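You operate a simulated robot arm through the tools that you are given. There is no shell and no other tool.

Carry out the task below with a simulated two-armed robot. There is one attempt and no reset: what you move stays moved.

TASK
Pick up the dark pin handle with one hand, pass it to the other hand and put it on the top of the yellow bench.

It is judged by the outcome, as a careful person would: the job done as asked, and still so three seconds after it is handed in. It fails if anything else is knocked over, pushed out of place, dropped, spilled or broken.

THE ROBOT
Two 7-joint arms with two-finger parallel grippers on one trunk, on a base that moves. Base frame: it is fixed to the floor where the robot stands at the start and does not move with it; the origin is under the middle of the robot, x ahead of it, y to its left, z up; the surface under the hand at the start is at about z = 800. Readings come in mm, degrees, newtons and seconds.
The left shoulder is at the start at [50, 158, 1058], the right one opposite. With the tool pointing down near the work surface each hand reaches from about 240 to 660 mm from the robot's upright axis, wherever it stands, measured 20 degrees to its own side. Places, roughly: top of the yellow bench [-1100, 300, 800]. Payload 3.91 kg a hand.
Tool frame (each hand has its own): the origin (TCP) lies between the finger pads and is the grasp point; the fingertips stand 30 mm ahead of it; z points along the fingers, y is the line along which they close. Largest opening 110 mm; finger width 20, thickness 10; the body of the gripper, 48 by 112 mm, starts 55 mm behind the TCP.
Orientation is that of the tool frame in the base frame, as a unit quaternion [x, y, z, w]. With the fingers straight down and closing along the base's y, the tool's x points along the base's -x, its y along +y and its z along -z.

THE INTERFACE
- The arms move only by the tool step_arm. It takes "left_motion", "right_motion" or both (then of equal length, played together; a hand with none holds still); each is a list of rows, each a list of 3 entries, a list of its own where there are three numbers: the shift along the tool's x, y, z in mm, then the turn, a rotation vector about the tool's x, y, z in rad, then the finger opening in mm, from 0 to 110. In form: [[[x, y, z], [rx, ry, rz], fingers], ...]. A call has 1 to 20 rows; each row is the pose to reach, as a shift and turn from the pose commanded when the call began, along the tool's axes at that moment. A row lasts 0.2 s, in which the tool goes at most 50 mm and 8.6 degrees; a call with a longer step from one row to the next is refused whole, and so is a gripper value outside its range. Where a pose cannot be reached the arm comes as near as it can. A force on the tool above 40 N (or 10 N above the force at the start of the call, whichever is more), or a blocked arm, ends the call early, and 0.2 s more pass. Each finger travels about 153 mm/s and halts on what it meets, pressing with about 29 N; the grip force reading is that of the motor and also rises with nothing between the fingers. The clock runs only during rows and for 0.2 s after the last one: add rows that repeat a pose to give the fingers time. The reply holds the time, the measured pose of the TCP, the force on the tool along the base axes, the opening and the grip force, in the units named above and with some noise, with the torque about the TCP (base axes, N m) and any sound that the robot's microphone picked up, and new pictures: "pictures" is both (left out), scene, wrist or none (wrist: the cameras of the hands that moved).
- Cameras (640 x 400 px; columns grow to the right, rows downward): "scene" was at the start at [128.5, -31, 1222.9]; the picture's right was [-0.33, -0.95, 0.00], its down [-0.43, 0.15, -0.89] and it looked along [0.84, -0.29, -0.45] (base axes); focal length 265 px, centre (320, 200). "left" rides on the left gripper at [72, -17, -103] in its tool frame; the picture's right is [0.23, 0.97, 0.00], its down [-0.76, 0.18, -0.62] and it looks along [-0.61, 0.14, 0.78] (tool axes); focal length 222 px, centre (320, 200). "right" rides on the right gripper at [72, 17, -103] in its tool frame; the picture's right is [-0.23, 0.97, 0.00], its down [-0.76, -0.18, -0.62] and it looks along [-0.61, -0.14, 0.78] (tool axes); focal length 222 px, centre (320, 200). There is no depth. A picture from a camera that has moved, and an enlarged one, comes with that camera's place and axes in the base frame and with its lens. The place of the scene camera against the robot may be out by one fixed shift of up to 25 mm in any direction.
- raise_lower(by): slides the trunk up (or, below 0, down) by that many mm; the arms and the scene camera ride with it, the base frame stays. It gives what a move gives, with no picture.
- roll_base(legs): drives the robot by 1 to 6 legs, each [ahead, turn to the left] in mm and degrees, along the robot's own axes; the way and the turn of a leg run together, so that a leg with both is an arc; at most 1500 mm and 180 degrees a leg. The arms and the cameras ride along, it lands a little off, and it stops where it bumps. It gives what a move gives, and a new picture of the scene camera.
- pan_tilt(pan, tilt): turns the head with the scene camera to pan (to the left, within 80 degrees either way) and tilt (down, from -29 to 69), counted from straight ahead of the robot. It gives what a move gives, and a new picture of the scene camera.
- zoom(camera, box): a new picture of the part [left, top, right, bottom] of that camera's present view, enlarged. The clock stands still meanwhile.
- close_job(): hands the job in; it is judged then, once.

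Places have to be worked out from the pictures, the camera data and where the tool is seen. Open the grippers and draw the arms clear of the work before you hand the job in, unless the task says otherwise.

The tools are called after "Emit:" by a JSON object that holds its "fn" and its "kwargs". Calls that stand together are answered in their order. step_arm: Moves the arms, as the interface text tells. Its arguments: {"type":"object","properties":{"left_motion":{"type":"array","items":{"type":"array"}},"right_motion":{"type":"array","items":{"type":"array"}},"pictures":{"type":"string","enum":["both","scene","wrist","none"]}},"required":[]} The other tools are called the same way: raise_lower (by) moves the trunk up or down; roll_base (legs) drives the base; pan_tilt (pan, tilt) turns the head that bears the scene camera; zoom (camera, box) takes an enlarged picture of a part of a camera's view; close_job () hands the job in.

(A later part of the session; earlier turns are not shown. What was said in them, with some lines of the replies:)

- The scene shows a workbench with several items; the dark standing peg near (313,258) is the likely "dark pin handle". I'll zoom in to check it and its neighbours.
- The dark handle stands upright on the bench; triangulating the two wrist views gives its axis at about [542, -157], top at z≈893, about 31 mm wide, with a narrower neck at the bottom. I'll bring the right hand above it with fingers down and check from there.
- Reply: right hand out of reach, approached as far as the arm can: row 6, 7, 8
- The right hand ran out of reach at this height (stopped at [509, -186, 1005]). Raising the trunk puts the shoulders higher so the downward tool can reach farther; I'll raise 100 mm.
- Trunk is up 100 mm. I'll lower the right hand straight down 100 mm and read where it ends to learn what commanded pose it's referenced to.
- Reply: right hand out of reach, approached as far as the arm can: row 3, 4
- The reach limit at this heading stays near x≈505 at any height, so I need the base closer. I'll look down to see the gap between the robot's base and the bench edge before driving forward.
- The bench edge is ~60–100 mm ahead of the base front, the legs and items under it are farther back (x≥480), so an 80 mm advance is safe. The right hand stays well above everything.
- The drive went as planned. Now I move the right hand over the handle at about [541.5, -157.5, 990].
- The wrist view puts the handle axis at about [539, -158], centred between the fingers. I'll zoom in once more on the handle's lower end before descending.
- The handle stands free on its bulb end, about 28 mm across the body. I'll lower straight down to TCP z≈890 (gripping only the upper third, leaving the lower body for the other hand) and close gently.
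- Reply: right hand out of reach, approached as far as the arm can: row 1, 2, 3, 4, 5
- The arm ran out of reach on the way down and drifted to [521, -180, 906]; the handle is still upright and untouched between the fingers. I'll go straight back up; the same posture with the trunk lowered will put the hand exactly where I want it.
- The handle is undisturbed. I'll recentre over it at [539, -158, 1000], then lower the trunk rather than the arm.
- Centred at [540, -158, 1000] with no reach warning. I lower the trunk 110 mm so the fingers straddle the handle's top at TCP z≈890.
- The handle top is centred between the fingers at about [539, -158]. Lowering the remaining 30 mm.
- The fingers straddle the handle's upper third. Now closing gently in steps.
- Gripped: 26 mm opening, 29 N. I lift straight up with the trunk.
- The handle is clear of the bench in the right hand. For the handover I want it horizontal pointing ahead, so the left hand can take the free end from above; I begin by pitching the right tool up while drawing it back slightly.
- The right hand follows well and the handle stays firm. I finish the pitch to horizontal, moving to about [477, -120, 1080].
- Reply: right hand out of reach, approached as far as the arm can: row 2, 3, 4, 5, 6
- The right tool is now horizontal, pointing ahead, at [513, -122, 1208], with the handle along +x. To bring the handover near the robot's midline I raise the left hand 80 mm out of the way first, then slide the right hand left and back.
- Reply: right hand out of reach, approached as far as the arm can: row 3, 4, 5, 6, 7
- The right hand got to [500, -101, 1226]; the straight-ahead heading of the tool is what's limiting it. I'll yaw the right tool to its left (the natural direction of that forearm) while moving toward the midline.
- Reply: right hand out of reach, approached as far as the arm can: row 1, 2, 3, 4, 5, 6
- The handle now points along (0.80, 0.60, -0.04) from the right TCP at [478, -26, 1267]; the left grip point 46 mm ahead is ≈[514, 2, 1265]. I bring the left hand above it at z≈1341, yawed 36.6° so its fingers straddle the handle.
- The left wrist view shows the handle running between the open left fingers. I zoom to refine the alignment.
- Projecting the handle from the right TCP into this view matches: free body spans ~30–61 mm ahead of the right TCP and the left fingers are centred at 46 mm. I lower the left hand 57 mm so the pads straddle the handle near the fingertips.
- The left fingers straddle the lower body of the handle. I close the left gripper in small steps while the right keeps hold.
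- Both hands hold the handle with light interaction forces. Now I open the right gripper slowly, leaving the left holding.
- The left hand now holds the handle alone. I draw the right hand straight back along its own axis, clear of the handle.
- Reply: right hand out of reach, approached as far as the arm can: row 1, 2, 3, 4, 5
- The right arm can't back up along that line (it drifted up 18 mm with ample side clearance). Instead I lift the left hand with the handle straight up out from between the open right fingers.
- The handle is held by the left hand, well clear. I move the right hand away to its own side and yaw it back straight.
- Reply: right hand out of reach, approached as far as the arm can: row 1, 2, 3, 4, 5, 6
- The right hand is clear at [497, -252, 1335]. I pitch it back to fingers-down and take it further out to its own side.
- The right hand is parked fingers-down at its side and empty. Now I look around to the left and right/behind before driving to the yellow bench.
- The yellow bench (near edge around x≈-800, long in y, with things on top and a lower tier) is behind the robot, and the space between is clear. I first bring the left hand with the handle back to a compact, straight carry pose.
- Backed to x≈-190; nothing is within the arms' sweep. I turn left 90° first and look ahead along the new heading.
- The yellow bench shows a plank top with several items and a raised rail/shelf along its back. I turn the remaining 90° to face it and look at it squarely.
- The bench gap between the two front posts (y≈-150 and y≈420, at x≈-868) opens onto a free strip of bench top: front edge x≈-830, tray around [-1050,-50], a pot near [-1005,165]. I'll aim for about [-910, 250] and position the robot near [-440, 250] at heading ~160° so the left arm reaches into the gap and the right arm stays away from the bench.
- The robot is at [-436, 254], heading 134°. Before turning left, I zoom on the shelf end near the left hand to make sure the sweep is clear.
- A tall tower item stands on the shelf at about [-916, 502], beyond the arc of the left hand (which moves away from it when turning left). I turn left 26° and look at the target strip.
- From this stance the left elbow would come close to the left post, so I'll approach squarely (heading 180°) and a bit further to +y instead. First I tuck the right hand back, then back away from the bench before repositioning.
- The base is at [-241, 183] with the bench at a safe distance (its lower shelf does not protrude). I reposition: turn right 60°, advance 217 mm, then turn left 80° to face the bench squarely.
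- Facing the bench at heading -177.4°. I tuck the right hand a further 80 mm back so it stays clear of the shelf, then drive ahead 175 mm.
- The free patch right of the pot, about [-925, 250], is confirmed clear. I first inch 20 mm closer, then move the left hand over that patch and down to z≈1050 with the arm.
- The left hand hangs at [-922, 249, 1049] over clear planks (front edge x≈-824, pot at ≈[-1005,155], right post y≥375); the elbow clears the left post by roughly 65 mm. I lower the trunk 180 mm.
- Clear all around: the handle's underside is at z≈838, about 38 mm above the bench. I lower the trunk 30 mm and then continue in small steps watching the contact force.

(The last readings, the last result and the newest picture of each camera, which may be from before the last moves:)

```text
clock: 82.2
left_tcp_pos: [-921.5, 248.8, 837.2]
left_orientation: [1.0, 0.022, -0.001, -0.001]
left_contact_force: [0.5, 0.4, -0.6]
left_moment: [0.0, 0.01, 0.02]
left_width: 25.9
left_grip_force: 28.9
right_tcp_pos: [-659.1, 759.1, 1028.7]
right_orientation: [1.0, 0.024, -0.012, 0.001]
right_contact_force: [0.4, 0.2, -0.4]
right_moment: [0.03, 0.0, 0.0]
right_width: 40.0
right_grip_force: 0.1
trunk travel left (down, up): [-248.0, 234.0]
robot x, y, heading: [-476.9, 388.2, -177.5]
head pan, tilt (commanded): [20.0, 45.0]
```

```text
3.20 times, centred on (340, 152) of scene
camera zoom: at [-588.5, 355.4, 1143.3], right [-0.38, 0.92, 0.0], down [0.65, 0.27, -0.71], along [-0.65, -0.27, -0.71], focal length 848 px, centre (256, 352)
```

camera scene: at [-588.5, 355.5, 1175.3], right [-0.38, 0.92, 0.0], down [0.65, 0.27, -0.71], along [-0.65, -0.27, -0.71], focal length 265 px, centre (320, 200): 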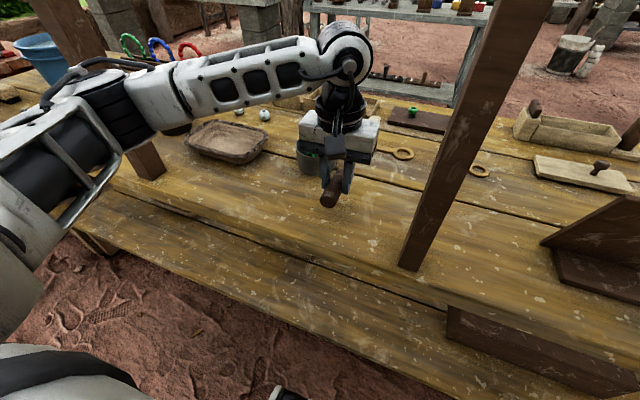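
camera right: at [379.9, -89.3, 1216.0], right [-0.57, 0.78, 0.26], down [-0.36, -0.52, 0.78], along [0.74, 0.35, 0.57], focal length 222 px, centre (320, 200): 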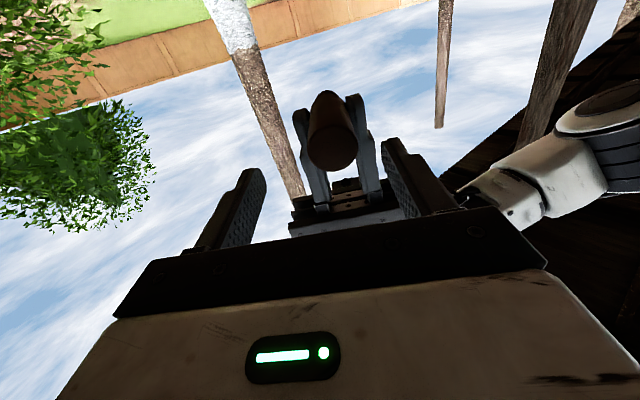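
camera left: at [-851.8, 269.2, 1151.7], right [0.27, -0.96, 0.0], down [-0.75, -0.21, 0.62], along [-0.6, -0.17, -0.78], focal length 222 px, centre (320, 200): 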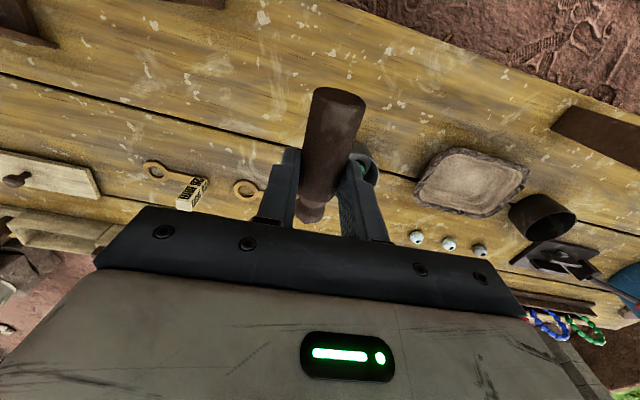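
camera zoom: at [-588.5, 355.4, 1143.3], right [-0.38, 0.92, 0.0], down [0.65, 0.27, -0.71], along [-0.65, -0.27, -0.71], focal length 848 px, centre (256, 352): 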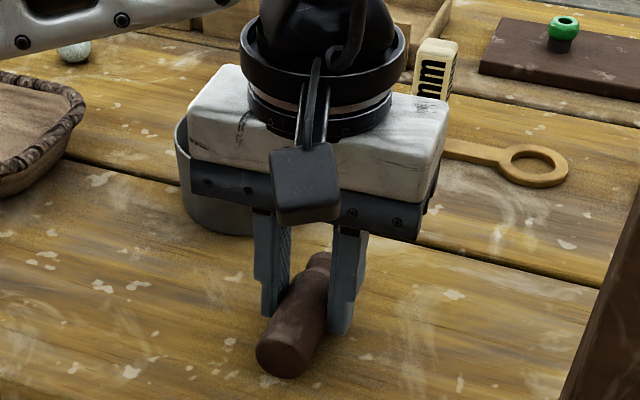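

The handle is just above the planks with no contact yet (force ≈0). I continue down in 2 mm steps.

Emit:
{"fn": "raise_lower", "kwargs": {"by": -2}}

Emit:
{"fn": "raise_lower", "kwargs": {"by": -2}}

Emit:
{"fn": "raise_lower", "kwargs": {"by": -1.5}}

```text
clock: 82.7
left_tcp_pos: [-921.9, 249.8, 834.9]
left_orientation: [1.0, 0.022, -0.001, -0.001]
left_contact_force: [-0.3, 0.4, -0.1]
left_moment: [-0.01, -0.03, -0.01]
left_width: 25.8
left_grip_force: 29.6
right_tcp_pos: [-659.0, 760.0, 1026.3]
right_orientation: [1.0, 0.022, -0.011, 0.002]
right_contact_force: [-0.4, 0.4, 0.2]
right_moment: [0.02, 0.01, 0.03]
right_width: 40.1
right_grip_force: 0.1
trunk travel left (down, up): [-246.0, 236.0]
robot x, y, heading: [-475.5, 390.0, -177.3]
head pan, tilt (commanded): [20.0, 45.0]
```

```text
clock: 83.2
left_tcp_pos: [-921.5, 248.2, 833.5]
left_orientation: [1.0, 0.021, 0.001, -0.001]
left_contact_force: [0.6, -0.2, 3.8]
left_moment: [-0.03, 0.06, 0.02]
left_width: 26.1
left_grip_force: 28.8
right_tcp_pos: [-657.6, 760.4, 1024.5]
right_orientation: [1.0, 0.023, -0.011, 0.001]
right_contact_force: [1.2, -1.0, -0.5]
right_moment: [0.03, -0.01, 0.0]
right_width: 40.0
right_grip_force: 0.1
trunk travel left (down, up): [-244.0, 238.0]
robot x, y, heading: [-474.9, 388.9, -177.4]
head pan, tilt (commanded): [20.0, 45.0]
```

```text
clock: 83.8
left_tcp_pos: [-922.6, 249.8, 833.1]
left_orientation: [1.0, 0.022, -0.001, -0.001]
left_contact_force: [-0.6, -1.0, 15.1]
left_moment: [-0.07, 0.27, 0.04]
left_width: 25.8
left_grip_force: 29.3
right_tcp_pos: [-657.8, 760.1, 1023.4]
right_orientation: [1.0, 0.023, -0.012, 0.001]
right_contact_force: [-0.3, 0.1, -1.3]
right_moment: [0.01, -0.02, -0.01]
right_width: 40.0
right_grip_force: 0.0
trunk travel left (down, up): [-243.0, 240.0]
robot x, y, heading: [-474.7, 387.4, -177.3]
head pan, tilt (commanded): [20.0, 45.0]
```

Contact: 15 N at TCP z≈833, the handle rests on the planks. I ease up 1 mm to relieve the load, then open the left fingers slowly.

Emit:
{"fn": "raise_lower", "kwargs": {"by": 1}}

Emit:
{"fn": "step_arm", "kwargs": {"left_motion": [[[0, 0, 0], [0, 0, 0], 25], [[0, 0, 0], [0, 0, 0], 27], [[0, 0, 0], [0, 0, 0], 28], [[0, 0, 0], [0, 0, 0], 30], [[0, 0, 0], [0, 0, 0], 32], [[0, 0, 0], [0, 0, 0], 35], [[0, 0, 0], [0, 0, 0], 39], [[0, 0, 0], [0, 0, 0], 44], [[0, 0, 0], [0, 0, 0], 48], [[0, 0, 0], [0, 0, 0], 48]], "pictures": "both"}}

```text
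clock: 84.3
left_tcp_pos: [-923.4, 249.0, 833.5]
left_orientation: [1.0, 0.022, 0.0, -0.001]
left_contact_force: [-2.0, -2.2, 15.2]
left_moment: [-0.05, 0.33, -0.01]
left_width: 25.8
left_grip_force: 28.9
right_tcp_pos: [-657.6, 761.0, 1024.5]
right_orientation: [1.0, 0.022, -0.012, 0.001]
right_contact_force: [-0.1, -0.7, -0.5]
right_moment: [0.03, -0.01, 0.01]
right_width: 40.0
right_grip_force: 0.1
trunk travel left (down, up): [-244.0, 239.0]
robot x, y, heading: [-472.8, 389.8, -177.5]
head pan, tilt (commanded): [20.0, 45.0]
```

```text
clock: 86.5
left_tcp_pos: [-922.1, 248.9, 832.2]
left_orientation: [1.0, 0.022, 0.0, 0.0]
left_contact_force: [-0.7, -0.1, 0.0]
left_moment: [0.02, 0.0, 0.0]
left_width: 47.6
left_grip_force: 0.1
right_tcp_pos: [-658.2, 760.2, 1024.1]
right_orientation: [1.0, 0.022, -0.011, 0.001]
right_contact_force: [-0.8, 0.5, -1.3]
right_moment: [-0.01, 0.0, 0.0]
right_width: 40.0
right_grip_force: 0.0
trunk travel left (down, up): [-244.0, 239.0]
robot x, y, heading: [-473.7, 387.4, -177.5]
head pan, tilt (commanded): [20.0, 45.0]
camera scene: at [-588.5, 355.5, 1138.8], right [-0.38, 0.92, 0.0], down [0.65, 0.27, -0.71], along [-0.65, -0.27, -0.71], focal length 265 px, centre (320, 200)
camera left: at [-851.7, 269.2, 935.8], right [0.27, -0.96, 0.0], down [-0.75, -0.21, 0.62], along [-0.6, -0.17, -0.78], focal length 222 px, centre (320, 200)
```

scene: 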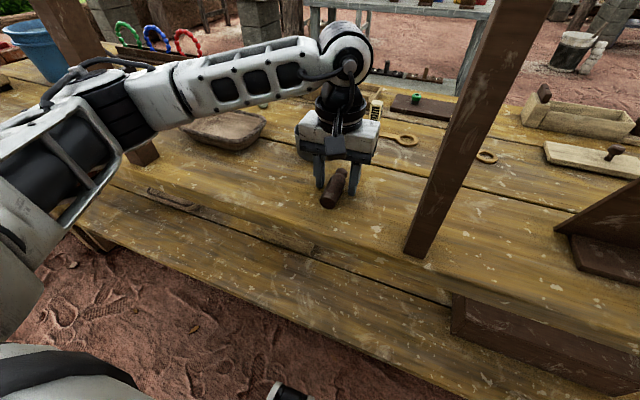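
left: 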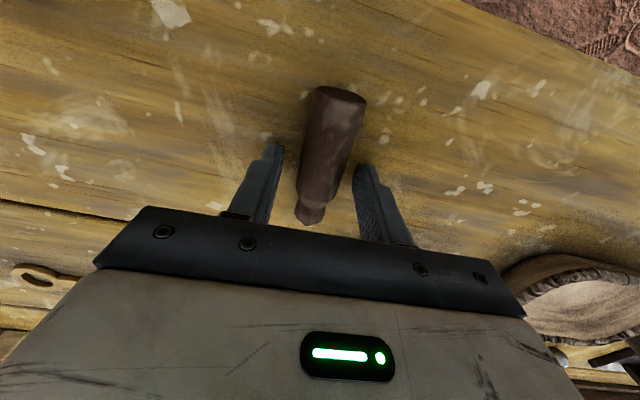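

The handle is released and lies on the planks between the open fingers with zero force. I raise the trunk straight up to withdraw the hand and check that the handle stays put.

Emit:
{"fn": "raise_lower", "kwargs": {"by": 40}}

Emit:
{"fn": "zoom", "kwargs": {"camera": "left", "box": [160, 50, 480, 250]}}

Emit:
{"fn": "raise_lower", "kwargs": {"by": 150}}

Emit:
{"fn": "zoom", "kwargs": {"camera": "left", "box": [0, 0, 640, 400]}}

```text
clock: 87.3
left_tcp_pos: [-922.2, 249.4, 870.6]
left_orientation: [1.0, 0.021, 0.0, 0.0]
left_contact_force: [0.0, 0.5, 0.6]
left_moment: [-0.03, 0.02, -0.02]
left_width: 47.9
left_grip_force: 0.0
right_tcp_pos: [-658.5, 759.7, 1063.9]
right_orientation: [1.0, 0.022, -0.011, 0.001]
right_contact_force: [-0.4, 0.2, -0.7]
right_moment: [0.0, -0.02, 0.0]
right_width: 39.9
right_grip_force: 0.1
trunk travel left (down, up): [-284.0, 199.0]
robot x, y, heading: [-474.9, 390.0, -177.4]
head pan, tilt (commanded): [20.0, 45.0]
```

```text
2.00 times, centred on (320, 150) of left
camera zoom: at [-851.8, 269.2, 975.7], right [0.27, -0.96, 0.0], down [-0.75, -0.21, 0.62], along [-0.6, -0.17, -0.78], focal length 444 px, centre (320, 300)
```

zoom: 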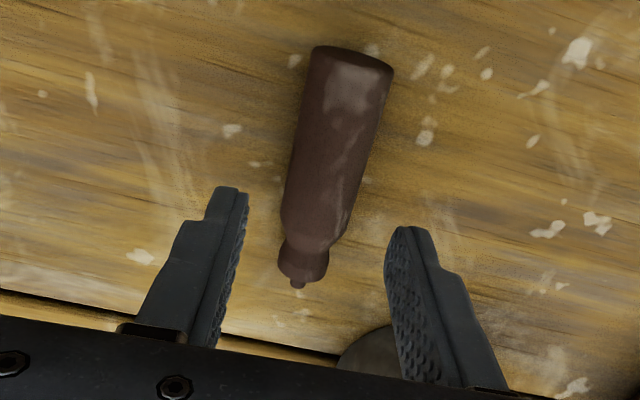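

```text
clock: 89.0
left_tcp_pos: [-922.5, 249.0, 1022.6]
left_orientation: [1.0, 0.022, 0.001, 0.0]
left_contact_force: [-0.1, 0.0, 0.6]
left_moment: [0.02, 0.01, -0.02]
left_width: 48.0
left_grip_force: 0.1
right_tcp_pos: [-658.1, 760.3, 1213.8]
right_orientation: [1.0, 0.022, -0.012, 0.001]
right_contact_force: [-0.3, -0.1, -1.3]
right_moment: [0.0, 0.0, 0.01]
right_width: 39.9
right_grip_force: 0.0
trunk travel left (down, up): [-434.0, 49.0]
robot x, y, heading: [-472.5, 391.6, -177.6]
head pan, tilt (commanded): [20.0, 45.0]
```

```text
1.00 times, centred on (320, 200) of left (not enlarged: the box is as wide or as high as the picture)
camera zoom: at [-851.8, 269.2, 1125.6], right [0.27, -0.96, 0.0], down [-0.75, -0.21, 0.62], along [-0.6, -0.17, -0.78], focal length 222 px, centre (320, 200)
```

zoom: 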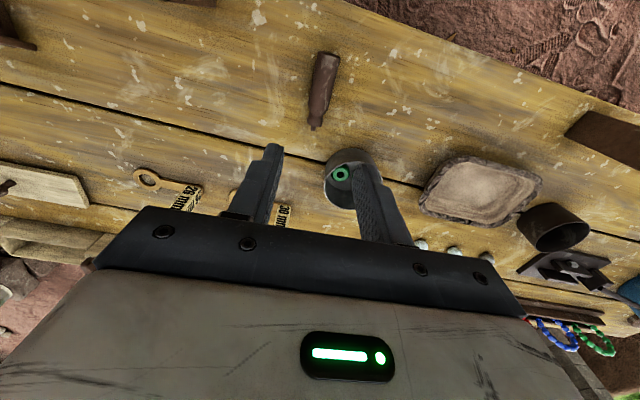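

The handle lies at rest on the bench top, nothing else disturbed. I retrace the left arm upward and back, then open both grippers and back the base away.

Emit:
{"fn": "step_arm", "kwargs": {"left_motion": [[[7, -4, -36], [0, 0, 0], 48], [[14, -8, -72], [0, 0, 0], 48], [[21, -12, -108], [0, 0, 0], 48], [[29, -16, -144], [0, 0, 0], 48], [[37, -21, -180], [0, 0, 0], 48], [[46, -26, -215], [0, 0, 0], 60], [[54, -31, -251], [0, 0, 0], 80], [[63, -37, -287], [0, 0, 0], 100], [[63, -37, -287], [0, 0, 0], 100]], "right_motion": [[[0, 0, 0], [0, 0, 0], 40], [[0, 0, 0], [0, 0, 0], 40], [[0, 0, 0], [0, 0, 0], 40], [[0, 0, 0], [0, 0, 0], 50], [[0, 0, 0], [0, 0, 0], 60], [[0, 0, 0], [0, 0, 0], 70], [[0, 0, 0], [0, 0, 0], 80], [[0, 0, 0], [0, 0, 0], 100], [[0, 0, 0], [0, 0, 0], 100]], "pictures": "scene"}}

Emit:
{"fn": "roll_base", "kwargs": {"legs": [[-220, 0]]}}

```text
clock: 91.0
left_tcp_pos: [-860.4, 287.7, 1307.8]
left_orientation: [1.0, 0.022, 0.001, -0.001]
left_contact_force: [-1.2, 0.4, -0.5]
left_moment: [0.02, -0.02, -0.02]
left_width: 100.0
left_grip_force: 0.1
right_tcp_pos: [-658.9, 759.7, 1214.3]
right_orientation: [1.0, 0.023, -0.011, 0.002]
right_contact_force: [0.5, 0.4, -0.7]
right_moment: [0.04, -0.02, 0.01]
right_width: 100.0
right_grip_force: 0.1
trunk travel left (down, up): [-434.0, 49.0]
robot x, y, heading: [-471.6, 388.9, -177.3]
head pan, tilt (commanded): [20.0, 45.0]
camera scene: at [-588.8, 355.2, 1328.8], right [-0.38, 0.92, 0.0], down [0.65, 0.27, -0.71], along [-0.65, -0.27, -0.71], focal length 265 px, centre (320, 200)
```

scene: 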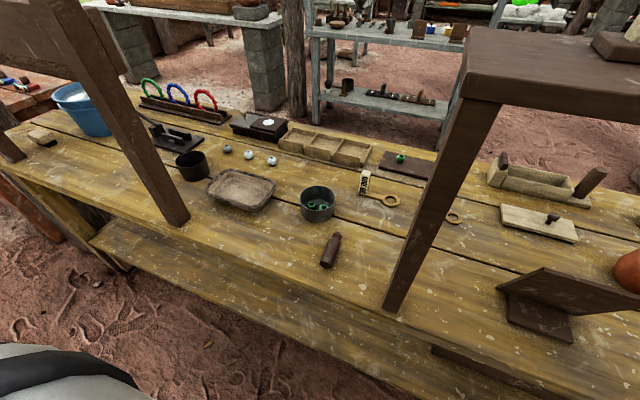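

```text
clock: 92.7
left_tcp_pos: [-644.8, 298.0, 1307.5]
left_orientation: [1.0, 0.024, 0.0, -0.001]
left_contact_force: [-0.5, -0.4, 0.0]
left_moment: [0.0, 0.04, 0.01]
left_width: 100.0
left_grip_force: 0.1
right_tcp_pos: [-442.8, 769.4, 1214.9]
right_orientation: [1.0, 0.024, -0.013, 0.001]
right_contact_force: [0.0, -0.1, -0.5]
right_moment: [-0.01, 0.02, 0.0]
right_width: 100.0
right_grip_force: 0.0
trunk travel left (down, up): [-434.0, 49.0]
robot x, y, heading: [-261.5, 401.0, -177.2]
head pan, tilt (commanded): [20.0, 45.0]
camera scene: at [-372.6, 365.3, 1328.9], right [-0.39, 0.92, 0.0], down [0.65, 0.27, -0.71], along [-0.65, -0.27, -0.71], focal length 265 px, centre (320, 200)
```

scene: 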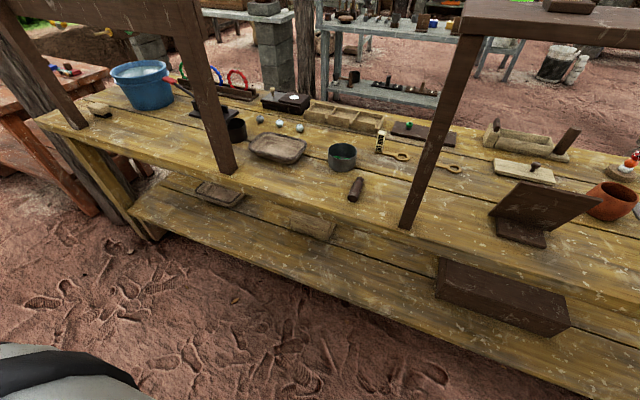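

The dark pin handle is lying at rest on top of the yellow bench. Everything around it is in place, both grippers are open, and the arms are clear of the bench. I'm handing the job in.

Emit:
{"fn": "close_job", "kwargs": {}}

```text
The job is handed in.
```

The dark pin handle is lying on top of the yellow bench, on clear planks to the right of the small pot.

The right hand picked it up from the workbench and passed it to the left hand in mid-air. The left hand then laid it down on its side, about 50 mm back from the front edge. The last pictures before I handed in showed it at rest, and I saw nothing else knocked over or moved.

Both grippers are open and empty, and the robot is backed away from the bench.
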